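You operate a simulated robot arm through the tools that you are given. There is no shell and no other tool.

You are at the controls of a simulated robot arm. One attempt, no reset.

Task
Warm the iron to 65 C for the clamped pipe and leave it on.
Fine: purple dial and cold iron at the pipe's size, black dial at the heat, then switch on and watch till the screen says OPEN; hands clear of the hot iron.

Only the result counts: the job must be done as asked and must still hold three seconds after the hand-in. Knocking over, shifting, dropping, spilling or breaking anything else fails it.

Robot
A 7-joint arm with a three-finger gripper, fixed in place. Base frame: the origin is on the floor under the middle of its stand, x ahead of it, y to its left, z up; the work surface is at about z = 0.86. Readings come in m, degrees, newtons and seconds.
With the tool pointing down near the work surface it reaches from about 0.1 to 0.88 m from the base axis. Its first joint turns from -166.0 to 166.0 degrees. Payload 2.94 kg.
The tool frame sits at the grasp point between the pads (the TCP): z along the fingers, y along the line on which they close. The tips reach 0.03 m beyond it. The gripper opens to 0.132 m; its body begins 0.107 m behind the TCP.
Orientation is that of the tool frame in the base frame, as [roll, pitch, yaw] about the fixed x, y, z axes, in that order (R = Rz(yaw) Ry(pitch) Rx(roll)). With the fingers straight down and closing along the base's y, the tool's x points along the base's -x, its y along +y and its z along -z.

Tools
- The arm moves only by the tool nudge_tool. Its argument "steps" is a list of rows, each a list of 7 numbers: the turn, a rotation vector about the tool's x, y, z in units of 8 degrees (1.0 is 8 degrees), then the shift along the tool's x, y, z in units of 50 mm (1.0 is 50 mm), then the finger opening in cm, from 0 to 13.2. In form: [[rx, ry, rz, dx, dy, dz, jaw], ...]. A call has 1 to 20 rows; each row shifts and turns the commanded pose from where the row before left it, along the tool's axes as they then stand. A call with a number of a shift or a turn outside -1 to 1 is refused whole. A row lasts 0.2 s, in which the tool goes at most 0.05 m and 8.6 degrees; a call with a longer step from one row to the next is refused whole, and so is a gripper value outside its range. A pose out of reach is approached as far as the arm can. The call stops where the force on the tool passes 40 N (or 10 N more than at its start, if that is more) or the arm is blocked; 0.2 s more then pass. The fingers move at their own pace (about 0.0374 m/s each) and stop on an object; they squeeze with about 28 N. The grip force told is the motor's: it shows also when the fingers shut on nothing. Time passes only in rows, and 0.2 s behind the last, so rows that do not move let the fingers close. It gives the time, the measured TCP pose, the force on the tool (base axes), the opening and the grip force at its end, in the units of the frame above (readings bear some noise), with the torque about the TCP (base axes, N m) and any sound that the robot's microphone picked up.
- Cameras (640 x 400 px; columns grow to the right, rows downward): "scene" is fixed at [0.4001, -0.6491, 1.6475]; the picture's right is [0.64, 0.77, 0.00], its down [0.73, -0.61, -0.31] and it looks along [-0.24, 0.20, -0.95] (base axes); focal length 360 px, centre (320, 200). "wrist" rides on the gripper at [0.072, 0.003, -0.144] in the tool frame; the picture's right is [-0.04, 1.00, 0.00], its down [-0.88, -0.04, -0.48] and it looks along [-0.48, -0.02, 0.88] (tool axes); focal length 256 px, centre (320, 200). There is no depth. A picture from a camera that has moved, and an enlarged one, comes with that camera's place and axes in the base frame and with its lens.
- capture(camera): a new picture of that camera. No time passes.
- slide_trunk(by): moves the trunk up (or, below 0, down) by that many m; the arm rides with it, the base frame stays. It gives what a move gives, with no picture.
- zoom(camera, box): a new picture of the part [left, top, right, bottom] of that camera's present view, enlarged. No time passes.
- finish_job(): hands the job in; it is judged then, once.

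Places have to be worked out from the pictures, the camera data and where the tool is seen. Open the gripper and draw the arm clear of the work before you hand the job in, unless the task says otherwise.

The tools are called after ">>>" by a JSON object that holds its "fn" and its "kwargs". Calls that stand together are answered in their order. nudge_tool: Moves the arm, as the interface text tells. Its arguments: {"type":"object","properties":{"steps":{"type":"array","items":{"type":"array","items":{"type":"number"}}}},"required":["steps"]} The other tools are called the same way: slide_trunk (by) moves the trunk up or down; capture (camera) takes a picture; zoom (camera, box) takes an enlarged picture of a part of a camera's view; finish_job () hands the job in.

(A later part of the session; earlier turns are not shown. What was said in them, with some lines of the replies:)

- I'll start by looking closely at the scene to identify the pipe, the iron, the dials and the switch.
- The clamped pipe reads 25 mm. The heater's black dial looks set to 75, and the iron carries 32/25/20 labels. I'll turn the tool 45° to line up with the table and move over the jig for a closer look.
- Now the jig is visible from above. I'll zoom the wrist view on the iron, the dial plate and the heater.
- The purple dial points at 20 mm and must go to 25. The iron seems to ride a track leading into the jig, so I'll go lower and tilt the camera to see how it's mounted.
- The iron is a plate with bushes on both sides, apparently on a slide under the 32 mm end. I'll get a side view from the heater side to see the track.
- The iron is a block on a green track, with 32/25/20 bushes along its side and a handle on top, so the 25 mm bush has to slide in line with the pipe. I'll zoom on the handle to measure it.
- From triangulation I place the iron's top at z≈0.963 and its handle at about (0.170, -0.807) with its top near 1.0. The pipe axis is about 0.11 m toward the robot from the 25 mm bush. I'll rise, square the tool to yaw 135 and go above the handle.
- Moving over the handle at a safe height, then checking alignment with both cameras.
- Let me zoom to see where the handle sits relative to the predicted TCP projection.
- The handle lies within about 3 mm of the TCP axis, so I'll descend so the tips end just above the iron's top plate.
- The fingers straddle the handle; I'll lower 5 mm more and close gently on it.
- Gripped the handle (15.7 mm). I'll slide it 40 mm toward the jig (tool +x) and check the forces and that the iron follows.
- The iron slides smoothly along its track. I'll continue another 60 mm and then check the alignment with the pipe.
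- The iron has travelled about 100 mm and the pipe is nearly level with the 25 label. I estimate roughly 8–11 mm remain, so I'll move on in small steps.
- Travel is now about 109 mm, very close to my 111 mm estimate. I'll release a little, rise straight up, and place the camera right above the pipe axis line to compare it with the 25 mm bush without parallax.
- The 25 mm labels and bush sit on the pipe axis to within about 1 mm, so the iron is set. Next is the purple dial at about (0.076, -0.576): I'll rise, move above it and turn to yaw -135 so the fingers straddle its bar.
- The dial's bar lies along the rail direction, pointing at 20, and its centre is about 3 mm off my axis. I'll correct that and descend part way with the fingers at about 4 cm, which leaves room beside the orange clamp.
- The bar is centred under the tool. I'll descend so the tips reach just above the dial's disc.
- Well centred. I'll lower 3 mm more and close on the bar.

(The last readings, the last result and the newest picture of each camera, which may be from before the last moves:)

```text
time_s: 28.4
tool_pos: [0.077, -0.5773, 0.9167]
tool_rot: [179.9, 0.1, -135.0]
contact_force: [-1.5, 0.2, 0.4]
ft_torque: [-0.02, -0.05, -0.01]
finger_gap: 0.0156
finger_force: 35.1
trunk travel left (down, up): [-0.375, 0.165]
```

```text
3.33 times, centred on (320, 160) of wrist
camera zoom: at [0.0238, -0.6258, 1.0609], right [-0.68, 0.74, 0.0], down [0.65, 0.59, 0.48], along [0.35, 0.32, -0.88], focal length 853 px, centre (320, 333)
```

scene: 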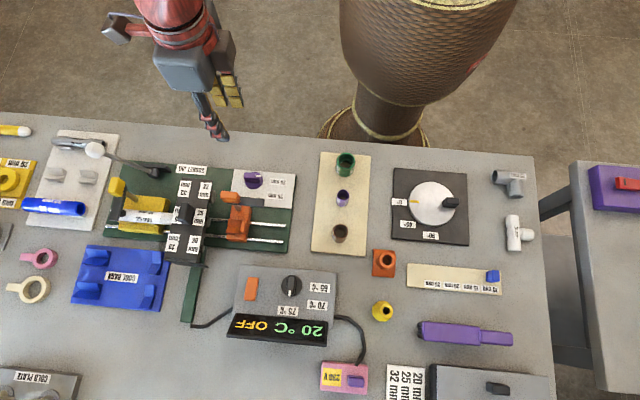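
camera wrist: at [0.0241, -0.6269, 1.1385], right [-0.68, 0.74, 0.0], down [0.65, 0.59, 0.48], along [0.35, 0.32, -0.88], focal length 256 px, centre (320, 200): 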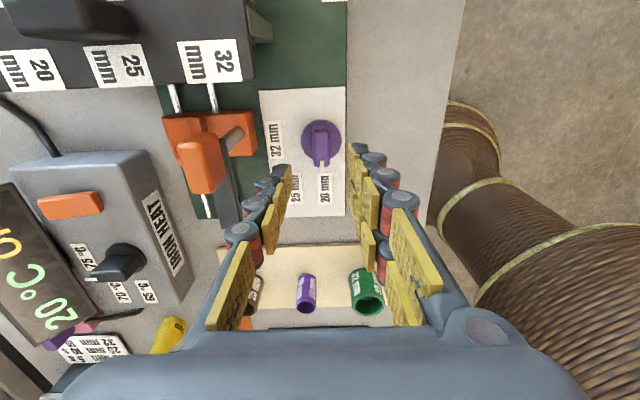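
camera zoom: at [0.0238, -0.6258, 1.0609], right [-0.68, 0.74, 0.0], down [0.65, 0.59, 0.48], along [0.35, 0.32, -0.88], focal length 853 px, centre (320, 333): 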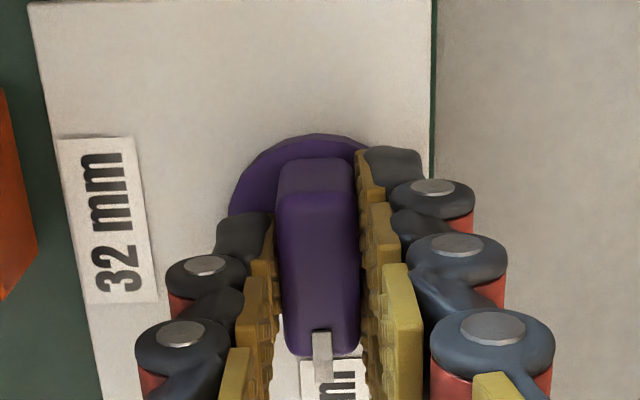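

Gripped the bar. I'll turn it clockwise seen from above (tool +z), first about 23°, and check the torque.

>>> {"fn": "nudge_tool", "kwargs": {"steps": [[0, 0, 0.95, 0, 0, 0, 0.8], [0, 0, 0.95, 0, 0, 0, 0.8], [0, 0, 0.95, 0, 0, 0, 0.8]]}}

>>> {"fn": "zoom", "kwargs": {"camera": "scene", "box": [200, 140, 310, 230]}}

>>> {"fn": "zoom", "kwargs": {"camera": "wrist", "box": [240, 100, 400, 220]}}

```text
time_s: 29.2
tool_pos: [0.0786, -0.5777, 0.9182]
tool_rot: [180.0, 0.1, -157.9]
contact_force: [5.4, 1.7, -4.6]
ft_torque: [-0.2, 0.08, -0.01]
finger_gap: 0.0157
finger_force: 41.7
trunk travel left (down, up): [-0.375, 0.165]
```

```text
4.44 times, centred on (255, 185) of scene
camera zoom: at [0.4001, -0.6491, 1.6475], right [0.64, 0.77, 0.0], down [0.73, -0.61, -0.31], along [-0.24, 0.2, -0.95], focal length 1600 px, centre (609, 267)
```

zoom: 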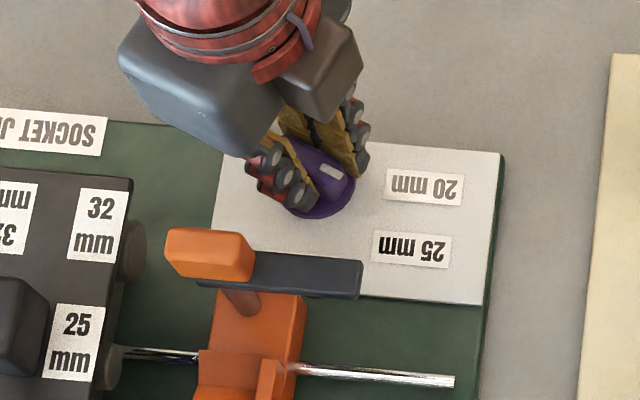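

```text
3.33 times, centred on (320, 160) of wrist
camera zoom: at [0.0093, -0.6018, 1.0609], right [-0.34, 0.94, 0.0], down [0.83, 0.29, 0.48], along [0.45, 0.16, -0.88], focal length 853 px, centre (320, 333)
```

zoom: 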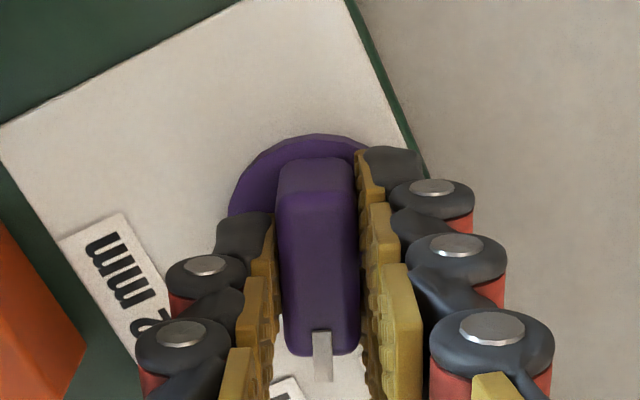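

The dial turns with the gripper. I'll continue to about 40°, release and see whether it settles by itself at a detent near the 25 mm label.

>>> {"fn": "nudge_tool", "kwargs": {"steps": [[0, 0, 0.75, 0, 0, 0, 0.8], [0, 0, 0.75, 0, 0, 0, 0.8], [0, 0, 0.64, 0, 0, 0, 0.8], [0, 0, 0, 0, 0, 0, 0.8]]}}

>>> {"fn": "nudge_tool", "kwargs": {"steps": [[0, 0, 0, 0, 0, 0, 2.5], [0, 0, 0, 0, 0, 0, 3.5], [0, 0, 0, 0, 0, 0, 3.5], [0, 0, 0, 0, 0, -0.5, 3.5], [0, 0, 0, 0, 0, -1, 3.5], [0, 0, 0, 0, 0, -1, 3.5]]}}

>>> {"fn": "zoom", "kwargs": {"camera": "wrist", "box": [220, 80, 400, 220]}}

>>> {"fn": "zoom", "kwargs": {"camera": "scene", "box": [200, 140, 310, 230]}}

```text
time_s: 30.2
tool_pos: [0.0773, -0.5778, 0.9169]
tool_rot: [179.9, 0.0, -174.9]
contact_force: [10.2, 0.0, -13.6]
ft_torque: [-0.02, -0.97, -0.02]
finger_gap: 0.0157
finger_force: 41.0
trunk travel left (down, up): [-0.375, 0.165]
```

```text
time_s: 31.6
tool_pos: [0.0787, -0.5776, 1.0427]
tool_rot: [179.9, 0.0, -174.9]
contact_force: [-0.3, 0.5, -1.0]
ft_torque: [-0.03, -0.03, 0.03]
finger_gap: 0.0351
finger_force: 0.1
trunk travel left (down, up): [-0.375, 0.165]
```

```text
2.86 times, centred on (310, 150) of wrist
camera zoom: at [0.0067, -0.5808, 1.1853], right [-0.05, 1.0, 0.0], down [0.88, 0.04, 0.48], along [0.47, 0.02, -0.88], focal length 731 px, centre (349, 343)
```

zoom: 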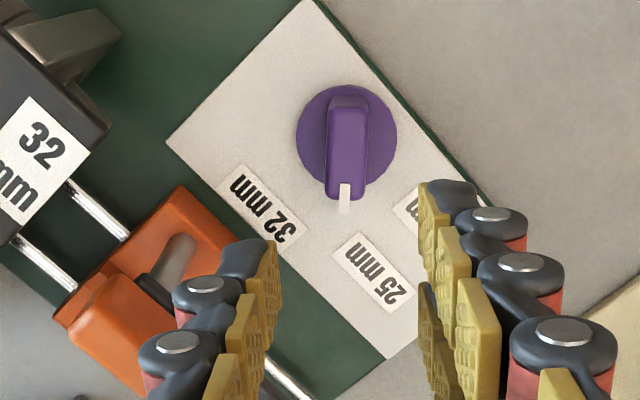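

```text
4.44 times, centred on (255, 185) of scene
camera zoom: at [0.4001, -0.6491, 1.6475], right [0.64, 0.77, 0.0], down [0.73, -0.61, -0.31], along [-0.24, 0.2, -0.95], focal length 1600 px, centre (609, 267)
```

zoom: 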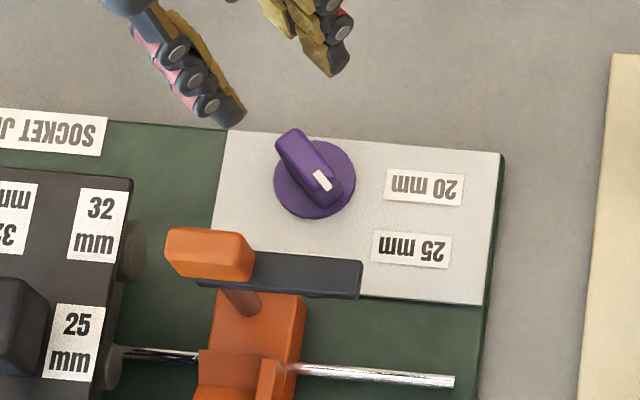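

The bar seems to have turned slightly further than the gripper did (39.9°), perhaps snapping toward a detent. I'll zoom in tightly to measure its angle.

>>> {"fn": "zoom", "kwargs": {"camera": "wrist", "box": [285, 100, 355, 160]}}

>>> {"fn": "zoom", "kwargs": {"camera": "scene", "box": [235, 160, 300, 205]}}

```text
6.67 times, centred on (320, 130) of wrist
camera zoom: at [0.0067, -0.5808, 1.1853], right [-0.05, 1.0, 0.0], down [0.88, 0.04, 0.48], along [0.47, 0.02, -0.88], focal length 1707 px, centre (320, 667)
```

zoom: 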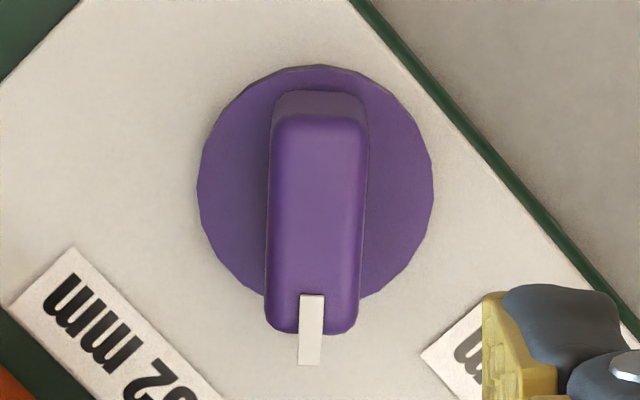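

```text
8.89 times, centred on (268, 182) of scene
camera zoom: at [0.4001, -0.6491, 1.6475], right [0.64, 0.77, 0.0], down [0.73, -0.61, -0.31], along [-0.24, 0.2, -0.95], focal length 3200 px, centre (787, 356)
```

zoom: 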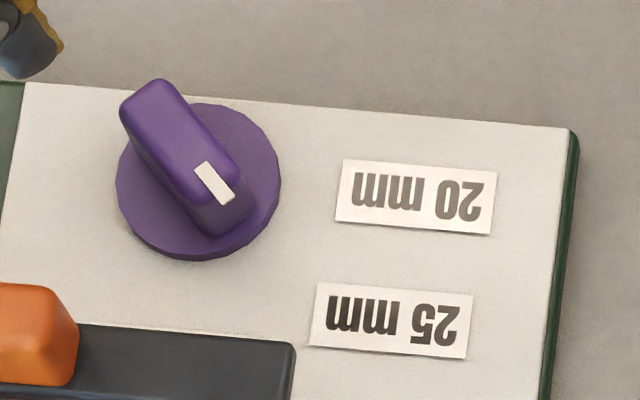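

The bar now reads about 45°, past where I left it, so it snapped to a detent, and the pointer sits on the 25 mm position. Next is the black dial, which I triangulate at (0.320, -0.655, top 0.933); I'll rise, turn to yaw 135 and go above it.

>>> {"fn": "nudge_tool", "kwargs": {"steps": [[0, 0, 0, 0, 0, -0.8, 4], [0, 0, 0, 0, 0, -0.8, 4], [0, 0, 0.895, 0, 0, 0, 4], [0, 0, 0.895, 0, 0, 0, 4], [0, 0, 0.895, 0, 0, 0, 4], [0, 0, 0.895, 0, 0, 0, 4], [0, 0, 0.895, 0, 0, 0, 4], [0, 0, 0.895, 0, 0, 0, 4], [0, 0, 0.895, 0, 0, 0, 4], [0, 0, 0, -0.75, 0.387, 0, 4], [0, 0, 0, -0.75, 0.387, 0, 4], [0, 0, 0, -0.75, 0.387, 0, 4], [0, 0, 0, -0.75, 0.387, 0, 4], [0, 0, 0, -0.75, 0.387, 0, 4], [0, 0, 0, -0.75, 0.387, 0, 4]]}}

>>> {"fn": "capture", "kwargs": {"camera": "wrist"}}

>>> {"fn": "capture", "kwargs": {"camera": "scene"}}

```text
time_s: 34.8
tool_pos: [0.3189, -0.6525, 1.1238]
tool_rot: [-180.0, -0.2, 134.9]
contact_force: [0.5, 0.5, -0.7]
ft_torque: [0.0, 0.03, -0.05]
finger_gap: 0.0399
finger_force: 0.1
trunk travel left (down, up): [-0.375, 0.165]
```

```text
taken
camera wrist: at [0.2704, -0.5988, 1.269], right [0.74, 0.68, 0.0], down [0.59, -0.65, 0.47], along [0.32, -0.35, -0.88], focal length 256 px, centre (320, 200)
```

wrist: 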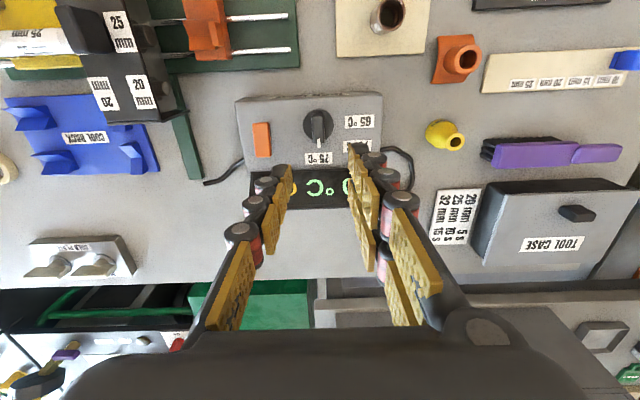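

```text
taken
```

scene: 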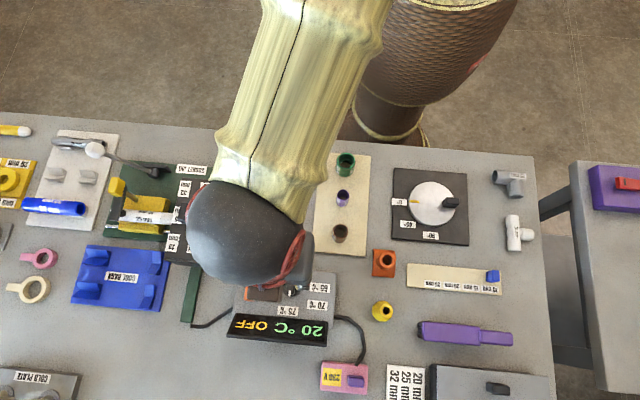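

>>> {"fn": "zoom", "kwargs": {"camera": "wrist", "box": [230, 85, 400, 205]}}

>>> {"fn": "zoom", "kwargs": {"camera": "wrist", "box": [420, 180, 500, 250]}}

```text
3.33 times, centred on (315, 145) of wrist
camera zoom: at [0.2704, -0.5988, 1.269], right [0.74, 0.68, 0.0], down [0.59, -0.65, 0.47], along [0.32, -0.35, -0.88], focal length 853 px, centre (337, 383)
```

zoom: 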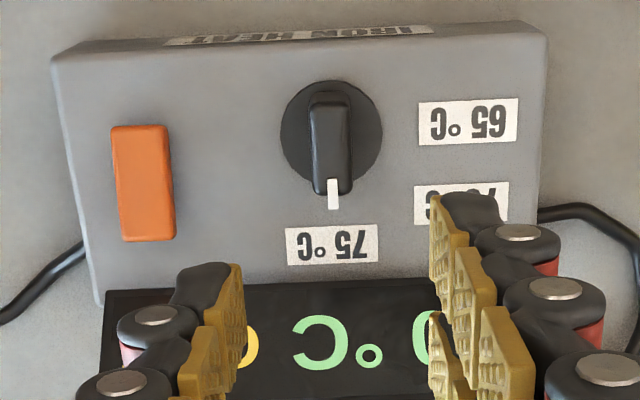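

```text
5.71 times, centred on (460, 215) of wrist
camera zoom: at [0.2704, -0.5988, 1.269], right [0.74, 0.68, 0.0], down [0.59, -0.65, 0.47], along [0.32, -0.35, -0.88], focal length 1463 px, centre (-480, 114)
```

zoom: 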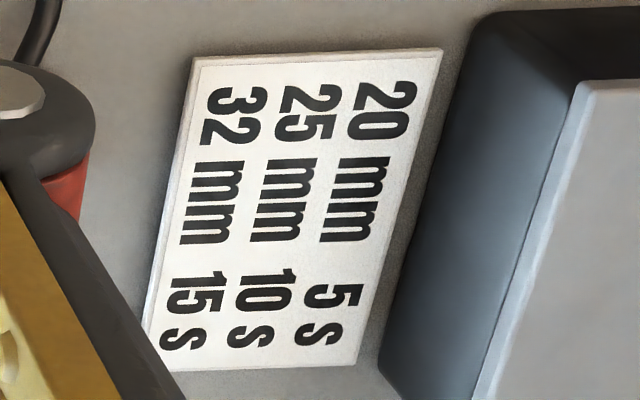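

The heater is clear: the black pointer is on 75 and 65 is 90° counter-clockwise from it. I'll correct about 2–3 mm onto the dial's axis and descend part way.

>>> {"fn": "nudge_tool", "kwargs": {"steps": [[0, 0, 0, -0.027, -0.022, 0.8, 4], [0, 0, 0, -0.027, -0.022, 0.8, 4], [0, 0, 0, 0, 0, 0.6, 4], [0, 0, 0, 0, 0, 0.3, 4]]}}

>>> {"fn": "zoom", "kwargs": {"camera": "wrist", "box": [220, 90, 420, 230]}}

>>> {"fn": "zoom", "kwargs": {"camera": "scene", "box": [210, 220, 350, 360]}}

```text
time_s: 35.8
tool_pos: [0.3187, -0.6574, 0.9985]
tool_rot: [179.9, 0.0, 134.9]
contact_force: [0.6, 0.2, 0.1]
ft_torque: [0.0, 0.0, -0.01]
finger_gap: 0.0398
finger_force: 0.0
trunk travel left (down, up): [-0.375, 0.165]
```

```text
2.86 times, centred on (320, 160) of wrist
camera zoom: at [0.2701, -0.604, 1.1419], right [0.74, 0.68, 0.0], down [0.59, -0.65, 0.48], along [0.32, -0.35, -0.88], focal length 731 px, centre (320, 314)
```

zoom: 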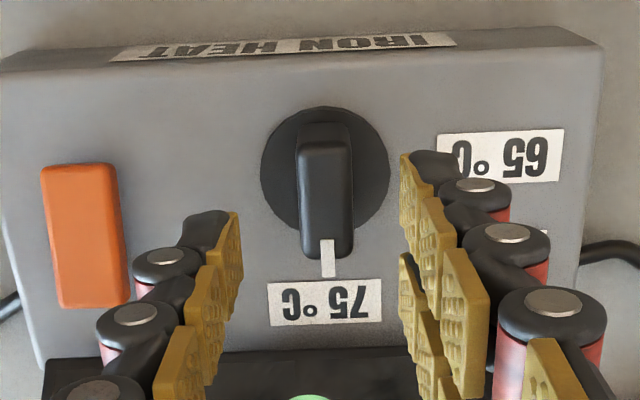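

```text
2.86 times, centred on (280, 290) of scene
camera zoom: at [0.4001, -0.6491, 1.6475], right [0.64, 0.77, 0.0], down [0.73, -0.61, -0.31], along [-0.24, 0.2, -0.95], focal length 1028 px, centre (434, -57)
```

zoom: 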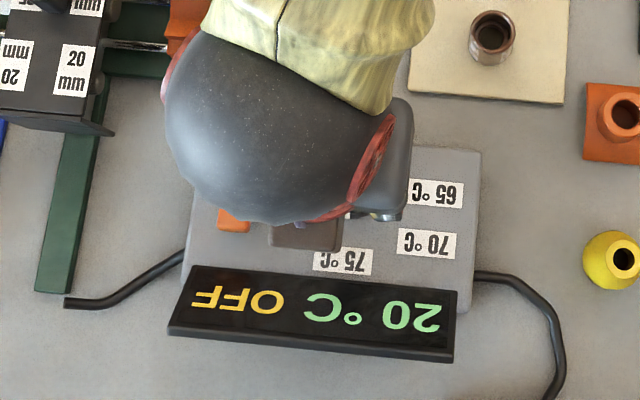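

Aligned to about 1.5 mm. I'll make a small correction and descend to grip height on the black bar.

>>> {"fn": "nudge_tool", "kwargs": {"steps": [[0, 0, 0, 0.02, 0.026, 0.4, 4], [0, 0, 0, 0, 0, 0.3, 4], [0, 0, 0, 0, 0, 0.16, 4]]}}

>>> {"fn": "zoom", "kwargs": {"camera": "wrist", "box": [220, 90, 420, 230]}}

```text
time_s: 36.6
tool_pos: [0.319, -0.6547, 0.9563]
tool_rot: [-180.0, 0.0, 134.9]
contact_force: [-0.7, 0.4, 0.0]
ft_torque: [-0.01, 0.0, -0.03]
finger_gap: 0.0401
finger_force: 0.1
trunk travel left (down, up): [-0.375, 0.165]
```

```text
2.86 times, centred on (320, 160) of wrist
camera zoom: at [0.2704, -0.6024, 1.0992], right [0.74, 0.68, 0.0], down [0.59, -0.65, 0.48], along [0.32, -0.35, -0.88], focal length 731 px, centre (320, 314)
```

zoom: 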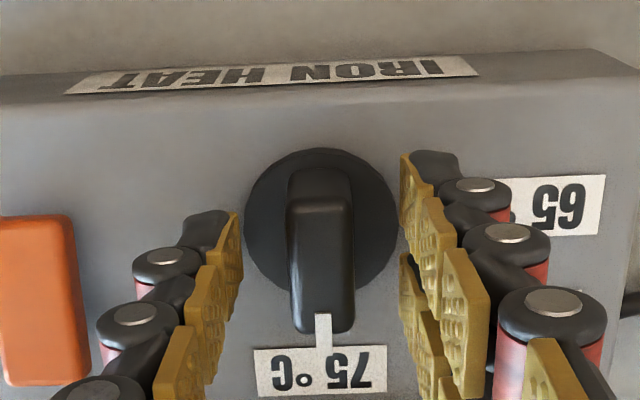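

Geometry matches the purple dial grasp. Lowering 3 mm and closing on the bar.

>>> {"fn": "nudge_tool", "kwargs": {"steps": [[0, 0, 0, 0, 0, 0.06, 4], [0, 0, 0, 0, 0, 0, 2], [0, 0, 0, 0, 0, 0, 0.8], [0, 0, 0, 0, 0, 0, 0.8], [0, 0, 0, 0, 0, 0, 0.8]]}}

>>> {"fn": "zoom", "kwargs": {"camera": "wrist", "box": [220, 90, 420, 230]}}

```text
time_s: 37.8
tool_pos: [0.3176, -0.6541, 0.9521]
tool_rot: [-179.9, -0.1, 134.9]
contact_force: [5.2, 4.0, -1.9]
ft_torque: [0.02, -0.14, 0.02]
finger_gap: 0.0158
finger_force: 36.0
trunk travel left (down, up): [-0.375, 0.165]
```

```text
2.86 times, centred on (320, 160) of wrist
camera zoom: at [0.2704, -0.6021, 1.096], right [0.74, 0.68, 0.0], down [0.59, -0.65, 0.47], along [0.32, -0.35, -0.88], focal length 731 px, centre (320, 314)
```

zoom: 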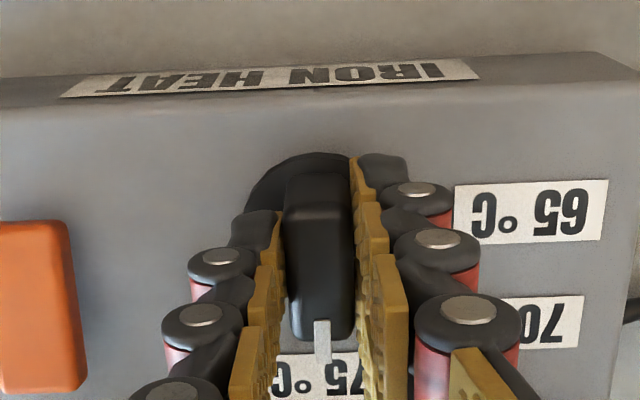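

Gripped. Turning counter-clockwise (tool -z) about 30° first, and checking forces.

>>> {"fn": "nudge_tool", "kwargs": {"steps": [[0, 0, -0.9375, 0, 0.01, 0, 0.8], [0, 0, -0.9375, 0, 0, 0, 0.8], [0, 0, -0.9375, 0, 0, 0, 0.8], [0, 0, -0.9375, 0, 0, 0, 0.8]]}}

>>> {"fn": "zoom", "kwargs": {"camera": "wrist", "box": [220, 90, 420, 230]}}

```text
time_s: 38.8
tool_pos: [0.3191, -0.6569, 0.9533]
tool_rot: [179.9, -0.1, 165.1]
contact_force: [0.7, 1.1, -8.2]
ft_torque: [-0.22, -0.59, -0.02]
finger_gap: 0.0156
finger_force: 42.3
trunk travel left (down, up): [-0.375, 0.165]
```

```text
2.86 times, centred on (320, 160) of wrist
camera zoom: at [0.2499, -0.6344, 1.096], right [0.3, 0.95, 0.0], down [0.84, -0.26, 0.47], along [0.45, -0.14, -0.88], focal length 731 px, centre (320, 314)
```

zoom: 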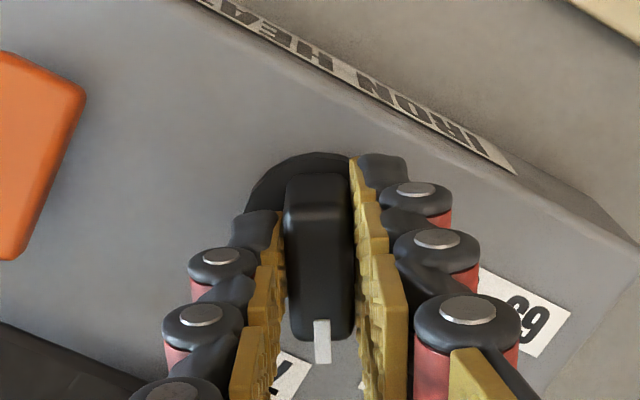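

The dial is following cleanly. I'll turn the remaining ~58° to bring it to the 65 position.

>>> {"fn": "nudge_tool", "kwargs": {"steps": [[0, 0, -0.9375, 0, 0, 0, 0.8], [0, 0, -0.9375, 0, 0, 0, 0.8], [0, 0, -0.9375, 0, 0, 0, 0.8], [0, 0, -0.9375, 0, 0, 0, 0.8], [0, 0, -0.9375, 0, 0, 0, 0.8], [0, 0, -0.9375, 0, 0, 0, 0.8], [0, 0, -0.9375, 0, 0, 0, 0.8], [0, 0, -0.7, 0, 0, 0, 0.8]]}}

>>> {"fn": "zoom", "kwargs": {"camera": "wrist", "box": [220, 90, 420, 230]}}

>>> {"fn": "zoom", "kwargs": {"camera": "scene", "box": [210, 220, 350, 360]}}

```text
time_s: 40.6
tool_pos: [0.3197, -0.6578, 0.9533]
tool_rot: [179.9, 0.1, -136.8]
contact_force: [-2.6, -7.6, -4.0]
ft_torque: [0.07, -0.23, 0.01]
finger_gap: 0.0157
finger_force: 41.6
trunk travel left (down, up): [-0.375, 0.165]
```

```text
2.86 times, centred on (320, 160) of wrist
camera zoom: at [0.2641, -0.7042, 1.096], right [-0.65, 0.76, 0.0], down [0.67, 0.57, 0.48], along [0.36, 0.31, -0.88], focal length 731 px, centre (320, 314)
```

zoom: 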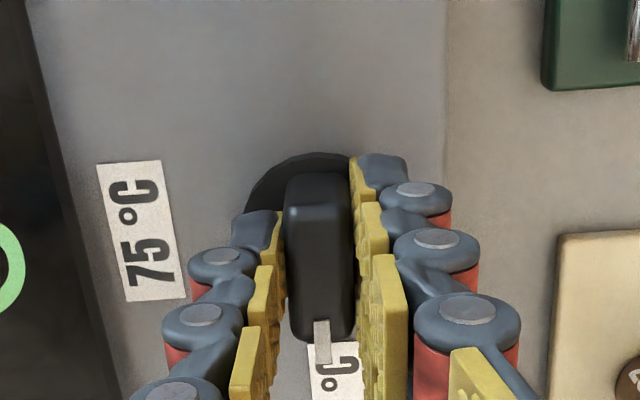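

```text
2.86 times, centred on (280, 290) of scene
camera zoom: at [0.4001, -0.6491, 1.6475], right [0.64, 0.77, 0.0], down [0.73, -0.61, -0.31], along [-0.24, 0.2, -0.95], focal length 1028 px, centre (434, -57)
```

zoom: 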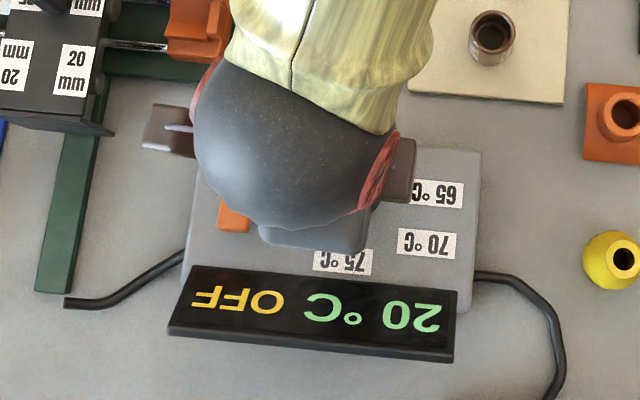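

The pointer is on the 65 °C label. I'll release, rise straight up and verify where it settles, and look at the switch.

>>> {"fn": "nudge_tool", "kwargs": {"steps": [[0, 0, 0, 0, 0, 0, 2.5], [0, 0, 0, 0, 0, 0, 4], [0, 0, 0, 0, 0, 0, 4], [0, 0, 0, 0, 0, -0.5, 4], [0, 0, 0, 0, 0, -1, 4], [0, 0, 0, 0, 0, -1, 4], [0, 0, 0, 0, 0, -1, 4]]}}

>>> {"fn": "capture", "kwargs": {"camera": "wrist"}}

>>> {"fn": "zoom", "kwargs": {"camera": "wrist", "box": [200, 60, 400, 200]}}

>>> {"fn": "zoom", "kwargs": {"camera": "scene", "box": [210, 240, 350, 350]}}

```text
time_s: 42.2
tool_pos: [0.3174, -0.6573, 1.1267]
tool_rot: [180.0, 0.0, -136.9]
contact_force: [0.3, 0.0, -0.4]
ft_torque: [-0.02, 0.02, 0.01]
finger_gap: 0.04
finger_force: 0.1
trunk travel left (down, up): [-0.375, 0.165]
```

```text
taken
camera wrist: at [0.2632, -0.7043, 1.2701], right [-0.65, 0.76, 0.0], down [0.67, 0.57, 0.48], along [0.36, 0.31, -0.88], focal length 256 px, centre (320, 200)
```

wrist: 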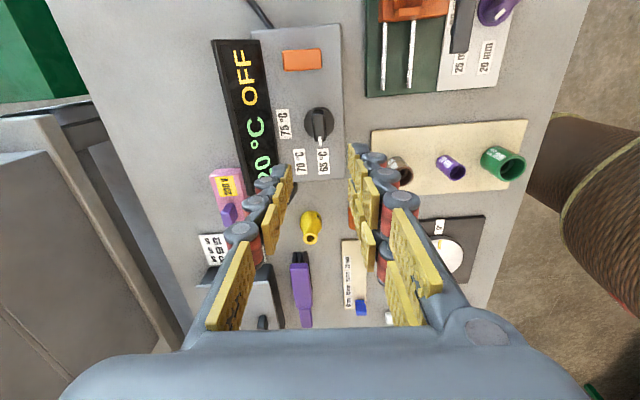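

```text
2.86 times, centred on (300, 130) of wrist
camera zoom: at [0.2632, -0.7043, 1.2701], right [-0.65, 0.76, 0.0], down [0.67, 0.57, 0.48], along [0.36, 0.31, -0.88], focal length 731 px, centre (377, 400)
```

zoom: 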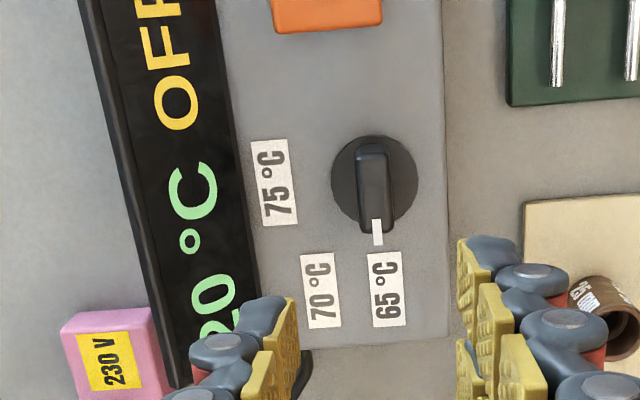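

```text
3.64 times, centred on (280, 295) of scene
camera zoom: at [0.4001, -0.6491, 1.6475], right [0.64, 0.77, 0.0], down [0.73, -0.61, -0.31], along [-0.24, 0.2, -0.95], focal length 1309 px, centre (466, -146)
```

zoom: 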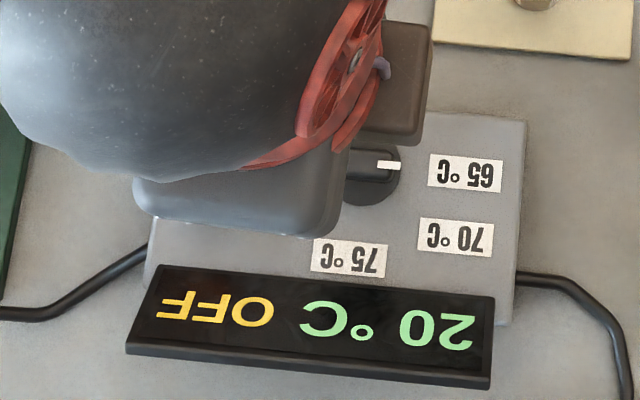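

The black dial is on 65. Now I want a closer look at the orange switch before pressing it, so I'll move over it and zoom.

>>> {"fn": "nudge_tool", "kwargs": {"steps": [[0, 0, 0, 0.7, -0.08, 0, 4], [0, 0, 0, 0.8, -0.08, 0.4, 2], [0, 0, 0, 0, 0, 0.8, 2]]}}

>>> {"fn": "capture", "kwargs": {"camera": "wrist"}}

>>> {"fn": "zoom", "kwargs": {"camera": "wrist", "box": [270, 110, 370, 190]}}

```text
time_s: 43.0
tool_pos: [0.2686, -0.7131, 1.0682]
tool_rot: [-179.9, 0.0, -136.9]
contact_force: [-0.2, -0.8, 0.9]
ft_torque: [0.03, 0.02, 0.01]
finger_gap: 0.0201
finger_force: 0.1
trunk travel left (down, up): [-0.375, 0.165]
```

```text
taken
camera wrist: at [0.2152, -0.7607, 1.2108], right [-0.65, 0.76, 0.0], down [0.67, 0.57, 0.47], along [0.36, 0.31, -0.88], focal length 256 px, centre (320, 200)
```

wrist: 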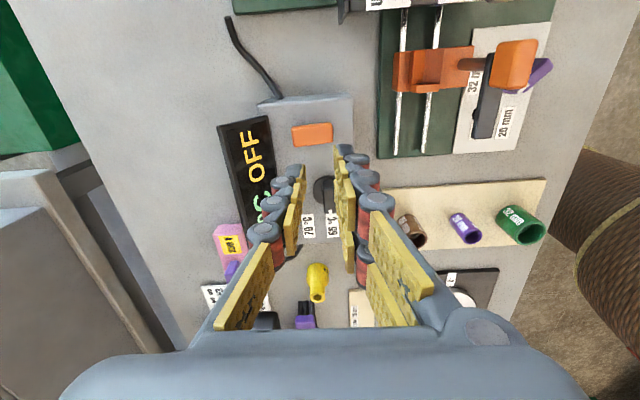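

```text
5.00 times, centred on (320, 150) of wrist
camera zoom: at [0.2152, -0.7607, 1.2108], right [-0.65, 0.76, 0.0], down [0.67, 0.57, 0.47], along [0.36, 0.31, -0.88], focal length 1280 px, centre (320, 450)
```

zoom: 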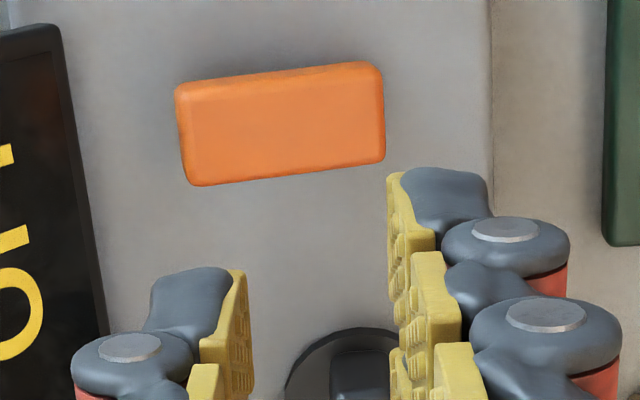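

The orange rocker is tilted: its far end (away from the robot) is raised by about 5 mm. I'll close the fingers, square up, and position the closed tips above that raised end.

>>> {"fn": "nudge_tool", "kwargs": {"steps": [[0, 0, -0.2375, 0, 0, 0, 0], [0, 0, 0, 0.014, -0.516, 0, 0], [0, 0, 0, 0, 0, 0.6, 0], [0, 0, 0, 0, 0, 0.6, 0], [0, 0, 0, 0, 0, 0.3, 0], [0, 0, 0, 0, 0, 0, 0]]}}

>>> {"fn": "capture", "kwargs": {"camera": "wrist"}}

>>> {"fn": "zoom", "kwargs": {"camera": "wrist", "box": [240, 100, 400, 220]}}

>>> {"fn": "zoom", "kwargs": {"camera": "scene", "box": [180, 220, 350, 350]}}

```text
time_s: 44.4
tool_pos: [0.2889, -0.7317, 0.993]
tool_rot: [179.9, 0.1, -135.0]
contact_force: [0.4, -0.6, 0.7]
ft_torque: [0.04, -0.03, 0.01]
finger_gap: 0.0
finger_force: 28.5
trunk travel left (down, up): [-0.375, 0.165]
```

```text
taken
camera wrist: at [0.236, -0.7804, 1.1369], right [-0.68, 0.74, 0.0], down [0.65, 0.59, 0.48], along [0.35, 0.32, -0.88], focal length 256 px, centre (320, 200)
```

wrist: 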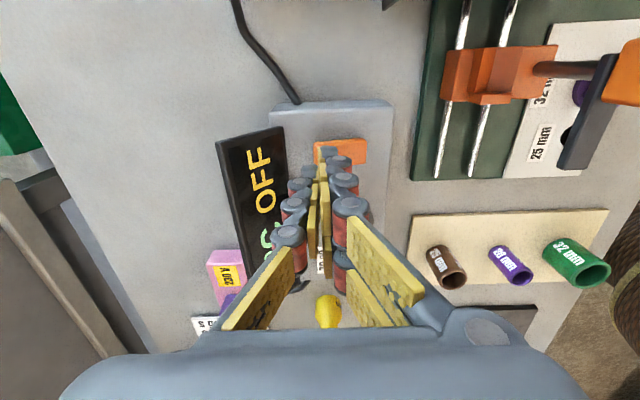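

```text
3.33 times, centred on (320, 160) of wrist
camera zoom: at [0.236, -0.7804, 1.1369], right [-0.68, 0.74, 0.0], down [0.65, 0.59, 0.48], along [0.35, 0.32, -0.88], focal length 853 px, centre (320, 333)
```

zoom: 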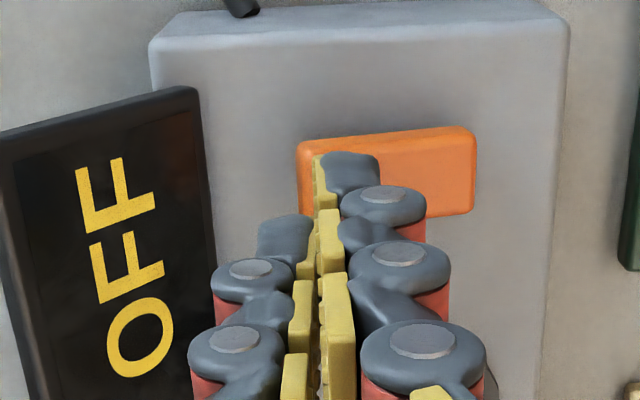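

```text
3.08 times, centred on (265, 285) of scene
camera zoom: at [0.4001, -0.6491, 1.6475], right [0.64, 0.77, 0.0], down [0.73, -0.61, -0.31], along [-0.24, 0.2, -0.95], focal length 1108 px, centre (489, -62)
```

zoom: 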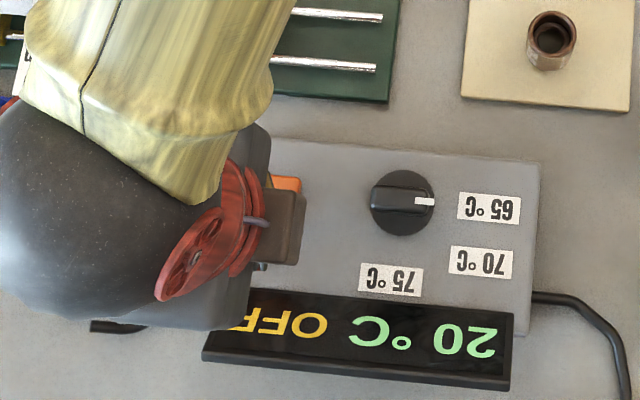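

The tips are over the raised end (about 17 mm from the rocker's centre). I'll shift 4 mm to centre across the rocker and lower to just above it.

>>> {"fn": "nudge_tool", "kwargs": {"steps": [[0, 0, 0, 0.08, 0, 0.2, 0], [0, 0, 0, 0, 0, 0.2, 0], [0, 0, 0, 0, 0, 0.1, 0]]}}

>>> {"fn": "zoom", "kwargs": {"camera": "wrist", "box": [240, 100, 400, 220]}}

```text
time_s: 45.2
tool_pos: [0.2841, -0.7345, 0.9664]
tool_rot: [-180.0, 0.0, -135.0]
contact_force: [0.7, 0.3, -0.8]
ft_torque: [0.01, -0.02, 0.01]
finger_gap: 0.0
finger_force: 28.0
trunk travel left (down, up): [-0.375, 0.165]
```

```text
3.33 times, centred on (320, 160) of wrist
camera zoom: at [0.232, -0.7832, 1.11], right [-0.68, 0.74, 0.0], down [0.65, 0.59, 0.48], along [0.35, 0.32, -0.88], focal length 853 px, centre (320, 333)
```

zoom: 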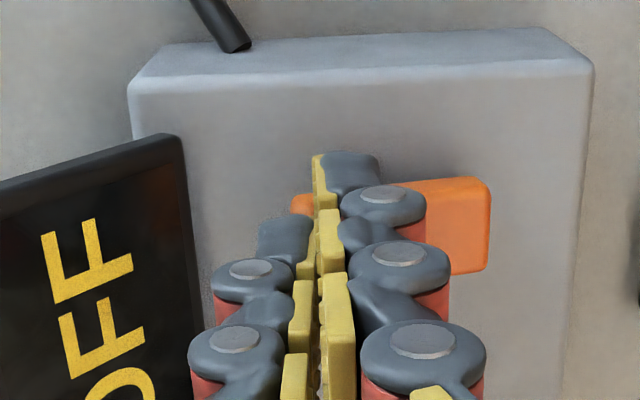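

No contact yet with the tips at z≈0.936. I'll press down in small steps, watching the force.

>>> {"fn": "nudge_tool", "kwargs": {"steps": [[0, 0, 0, 0, 0, 0.06, 0], [0, 0, 0, 0, 0, 0.06, 0], [0, 0, 0, 0, 0, 0.04, 0]]}}

>>> {"fn": "zoom", "kwargs": {"camera": "scene", "box": [180, 220, 350, 350]}}

```text
time_s: 46.0
tool_pos: [0.2856, -0.7347, 0.9602]
tool_rot: [-179.9, -0.1, -135.0]
contact_force: [1.3, -2.2, 3.7]
ft_torque: [-0.05, -0.09, -0.01]
finger_gap: 0.0001
finger_force: 28.0
trunk travel left (down, up): [-0.375, 0.165]
```

```text
3.08 times, centred on (265, 285) of scene
camera zoom: at [0.4001, -0.6491, 1.6475], right [0.64, 0.77, 0.0], down [0.73, -0.61, -0.31], along [-0.24, 0.2, -0.95], focal length 1108 px, centre (489, -62)
```

zoom: 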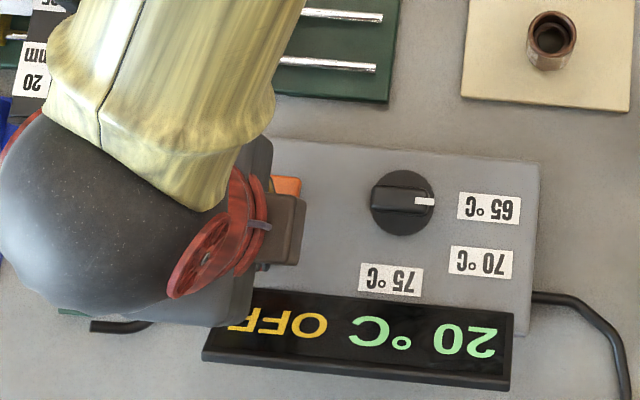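

Light contact (3.7 N) has begun. Pressing further in small steps.

>>> {"fn": "nudge_tool", "kwargs": {"steps": [[0, 0, 0, 0, 0, 0.05, 0], [0, 0, 0, 0, 0, 0.05, 0], [0, 0, 0, 0, 0, 0.05, 0]]}}

>>> {"fn": "zoom", "kwargs": {"camera": "scene", "box": [180, 220, 350, 350]}}

```text
time_s: 46.8
tool_pos: [0.2838, -0.7343, 0.9551]
tool_rot: [-179.8, -0.1, -135.1]
contact_force: [-2.2, 4.4, 21.3]
ft_torque: [0.27, 0.15, 0.03]
finger_gap: 0.0
finger_force: 27.8
trunk travel left (down, up): [-0.375, 0.165]
```

```text
3.08 times, centred on (265, 285) of scene
camera zoom: at [0.4001, -0.6491, 1.6475], right [0.64, 0.77, 0.0], down [0.73, -0.61, -0.31], along [-0.24, 0.2, -0.95], focal length 1108 px, centre (489, -62)
```

zoom: 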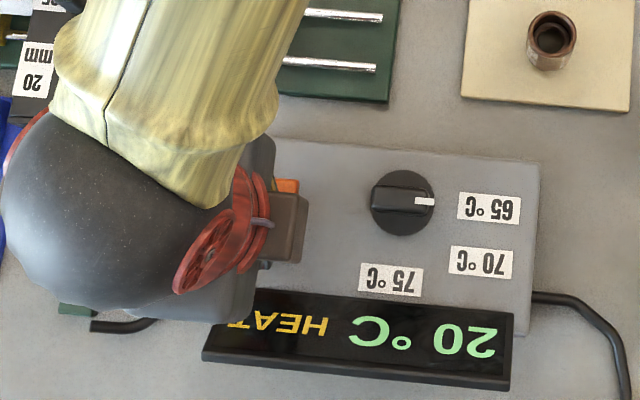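

The screen changed to HEAT, so the iron is on. I'll lift straight off the switch and draw the arm away toward the robot, clear of the iron.

>>> {"fn": "nudge_tool", "kwargs": {"steps": [[0, 0, 0, 0, 0, -0.3, 0], [0, 0, 0, 0, 0, -0.8, 0], [0, 0, 0, 0, 0, -1, 0], [0, 0, 0, 0, 0, -1, 0], [0, 0, 0, 0, 0, -1, 0], [0, 0, 0, 0, 0, -1, 0]]}}

>>> {"fn": "zoom", "kwargs": {"camera": "scene", "box": [180, 220, 350, 350]}}

>>> {"fn": "capture", "kwargs": {"camera": "wrist"}}

```text
time_s: 48.2
tool_pos: [0.2863, -0.7335, 1.2026]
tool_rot: [179.8, 0.0, -135.0]
contact_force: [-0.5, 0.4, -0.6]
ft_torque: [-0.02, -0.04, 0.01]
finger_gap: 0.0002
finger_force: 28.4
trunk travel left (down, up): [-0.375, 0.165]
```

```text
3.08 times, centred on (265, 285) of scene
camera zoom: at [0.4001, -0.6491, 1.6475], right [0.64, 0.77, 0.0], down [0.73, -0.61, -0.31], along [-0.24, 0.2, -0.95], focal length 1108 px, centre (489, -62)
```

zoom: 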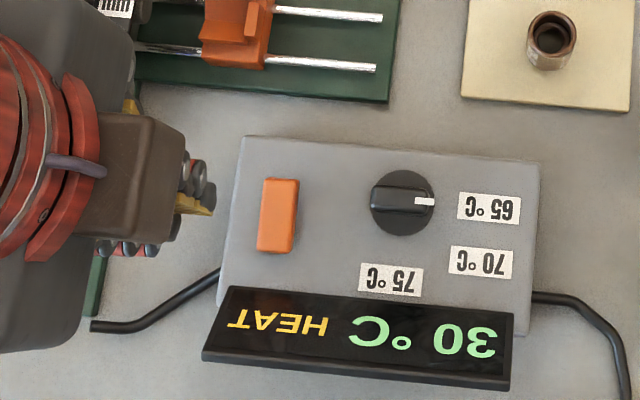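

```text
taken
camera wrist: at [0.2342, -0.782, 1.3471], right [-0.68, 0.74, 0.0], down [0.65, 0.59, 0.48], along [0.35, 0.32, -0.88], focal length 256 px, centre (320, 200)
```

wrist: 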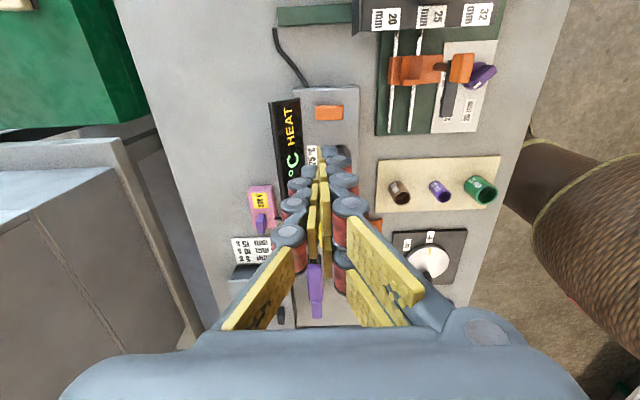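

It is heating (30 °C). I'll open the gripper and withdraw back to the starting area, then wait while watching the screen.

>>> {"fn": "nudge_tool", "kwargs": {"steps": [[0, 0, 0, -0.7, 0.58, -0.14, 0], [0, 0, 0, -0.7, 0.58, -0.14, 4], [0, 0, 0, -0.7, 0.58, -0.14, 8], [0, 0, 0, -0.7, 0.58, -0.14, 12], [0, 0, 0, -0.7, 0.58, -0.14, 13], [0, 0, 0, -0.7, 0.58, -0.14, 13], [0, 0, 0, -0.7, 0.58, -0.14, 13]]}}

>>> {"fn": "capture", "kwargs": {"camera": "scene"}}

>>> {"fn": "zoom", "kwargs": {"camera": "scene", "box": [180, 220, 350, 350]}}

```text
time_s: 49.8
tool_pos: [0.316, -0.4144, 1.2551]
tool_rot: [-179.9, -0.1, -135.1]
contact_force: [-0.2, 0.0, 0.4]
ft_torque: [-0.07, 0.0, 0.01]
finger_gap: 0.0902
finger_force: 0.0
trunk travel left (down, up): [-0.375, 0.165]
```

```text
taken
```

scene: 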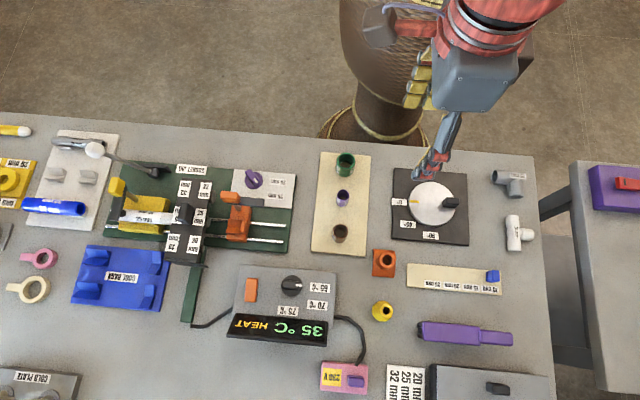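

```text
3.08 times, centred on (265, 285) of scene
camera zoom: at [0.4001, -0.6491, 1.6475], right [0.64, 0.77, 0.0], down [0.73, -0.61, -0.31], along [-0.24, 0.2, -0.95], focal length 1108 px, centre (489, -62)
```

zoom: 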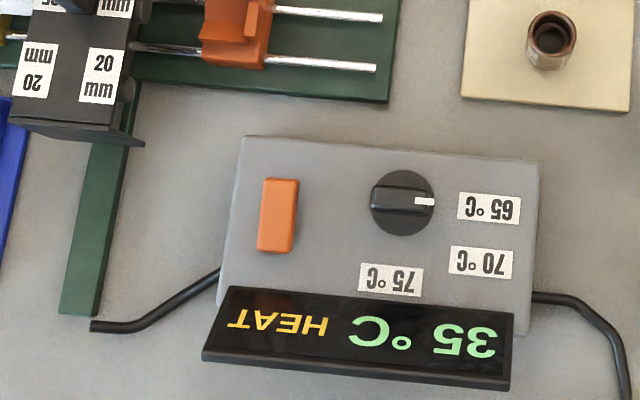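

Now at 35 °C and rising. The arm is clear, so I'll wait in place with idle rows and keep watching the screen.

>>> {"fn": "nudge_tool", "kwargs": {"steps": [[0, 0, 0, 0, 0, 0, 13], [0, 0, 0, 0, 0, 0, 13], [0, 0, 0, 0, 0, 0, 13], [0, 0, 0, 0, 0, 0, 13], [0, 0, 0, 0, 0, 0, 13], [0, 0, 0, 0, 0, 0, 13], [0, 0, 0, 0, 0, 0, 13], [0, 0, 0, 0, 0, 0, 13], [0, 0, 0, 0, 0, 0, 13], [0, 0, 0, 0, 0, 0, 13], [0, 0, 0, 0, 0, 0, 13], [0, 0, 0, 0, 0, 0, 13], [0, 0, 0, 0, 0, 0, 13], [0, 0, 0, 0, 0, 0, 13], [0, 0, 0, 0, 0, 0, 13], [0, 0, 0, 0, 0, 0, 13], [0, 0, 0, 0, 0, 0, 13], [0, 0, 0, 0, 0, 0, 13], [0, 0, 0, 0, 0, 0, 13], [0, 0, 0, 0, 0, 0, 13]]}}

>>> {"fn": "zoom", "kwargs": {"camera": "scene", "box": [180, 220, 350, 350]}}

>>> {"fn": "zoom", "kwargs": {"camera": "scene", "box": [100, 150, 300, 280]}}

```text
time_s: 54.0
tool_pos: [0.3156, -0.4162, 1.2547]
tool_rot: [-180.0, 0.1, -135.0]
contact_force: [0.3, -0.1, 0.6]
ft_torque: [0.02, 0.04, -0.01]
finger_gap: 0.1302
finger_force: 0.2
trunk travel left (down, up): [-0.375, 0.165]
```

```text
3.08 times, centred on (265, 285) of scene
camera zoom: at [0.4001, -0.6491, 1.6475], right [0.64, 0.77, 0.0], down [0.73, -0.61, -0.31], along [-0.24, 0.2, -0.95], focal length 1108 px, centre (489, -62)
```

zoom: 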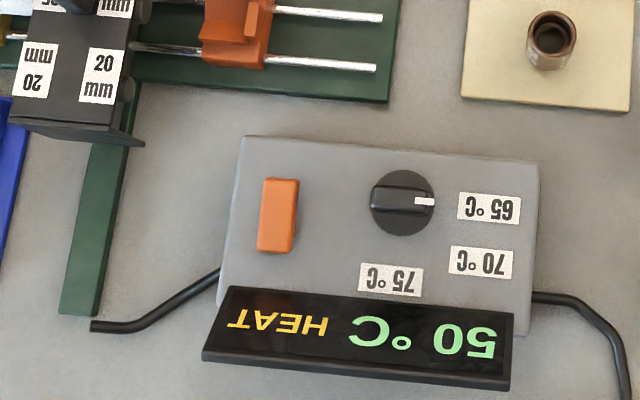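

```text
3.08 times, centred on (200, 215) of scene
camera zoom: at [0.4001, -0.6491, 1.6475], right [0.64, 0.77, 0.0], down [0.73, -0.61, -0.31], along [-0.24, 0.2, -0.95], focal length 1108 px, centre (689, 154)
```

zoom: 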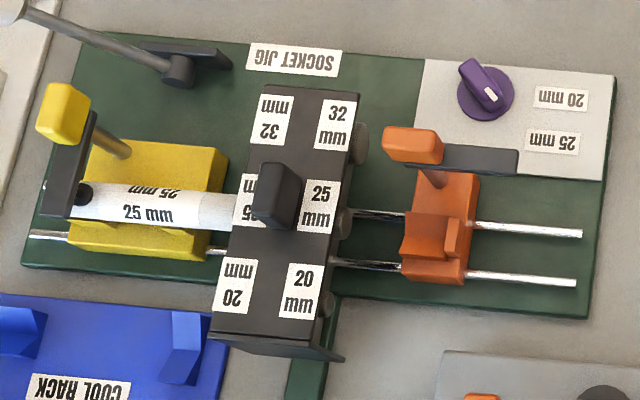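

50 °C now; purple dial and iron are still at 25 mm. Continuing to wait.

>>> {"fn": "nudge_tool", "kwargs": {"steps": [[0, 0, 0, 0, 0, 0, 13], [0, 0, 0, 0, 0, 0, 13], [0, 0, 0, 0, 0, 0, 13], [0, 0, 0, 0, 0, 0, 13], [0, 0, 0, 0, 0, 0, 13], [0, 0, 0, 0, 0, 0, 13], [0, 0, 0, 0, 0, 0, 13], [0, 0, 0, 0, 0, 0, 13], [0, 0, 0, 0, 0, 0, 13], [0, 0, 0, 0, 0, 0, 13], [0, 0, 0, 0, 0, 0, 13], [0, 0, 0, 0, 0, 0, 13], [0, 0, 0, 0, 0, 0, 13], [0, 0, 0, 0, 0, 0, 13], [0, 0, 0, 0, 0, 0, 13], [0, 0, 0, 0, 0, 0, 13], [0, 0, 0, 0, 0, 0, 13], [0, 0, 0, 0, 0, 0, 13], [0, 0, 0, 0, 0, 0, 13], [0, 0, 0, 0, 0, 0, 13]]}}

>>> {"fn": "zoom", "kwargs": {"camera": "scene", "box": [180, 220, 350, 350]}}

```text
time_s: 58.2
tool_pos: [0.3156, -0.4164, 1.2553]
tool_rot: [-180.0, 0.0, -135.0]
contact_force: [0.1, -0.1, 0.1]
ft_torque: [0.02, 0.02, 0.02]
finger_gap: 0.1301
finger_force: 0.0
trunk travel left (down, up): [-0.375, 0.165]
```

```text
3.08 times, centred on (265, 285) of scene
camera zoom: at [0.4001, -0.6491, 1.6475], right [0.64, 0.77, 0.0], down [0.73, -0.61, -0.31], along [-0.24, 0.2, -0.95], focal length 1108 px, centre (489, -62)
```

zoom: 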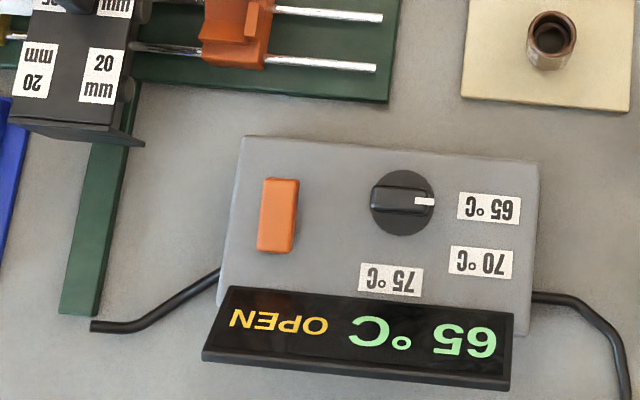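

The screen reads 65 °C OPEN. The pointer is on 65, the iron and purple dial are at 25 mm, and the arm is clear with the gripper open, so I'm handing in.

>>> {"fn": "finish_job", "kwargs": {}}

```text
The job is handed in.
```

The iron is on and heated for the clamped 25 mm pipe. At hand-in the screen read "65 °C OPEN".

- **Iron:** I slid it about 110 mm along its track while it was still cold. The 25 mm bush sits in line with the pipe to within about 1 mm, judged from the camera view.
- **Purple dial:** turned from 20 mm to 25 mm. When I let go it appeared to click the last few degrees into place.
- **Black dial:** turned from 75 to 65 °C.
- **Switch:** pressed on; the screen went from OFF to HEAT, then to OPEN when it reached 65 °C. I left it on.
- **Arm:** back near its starting spot with the gripper open, clear of the hot iron. I saw nothing else moved or knocked over.
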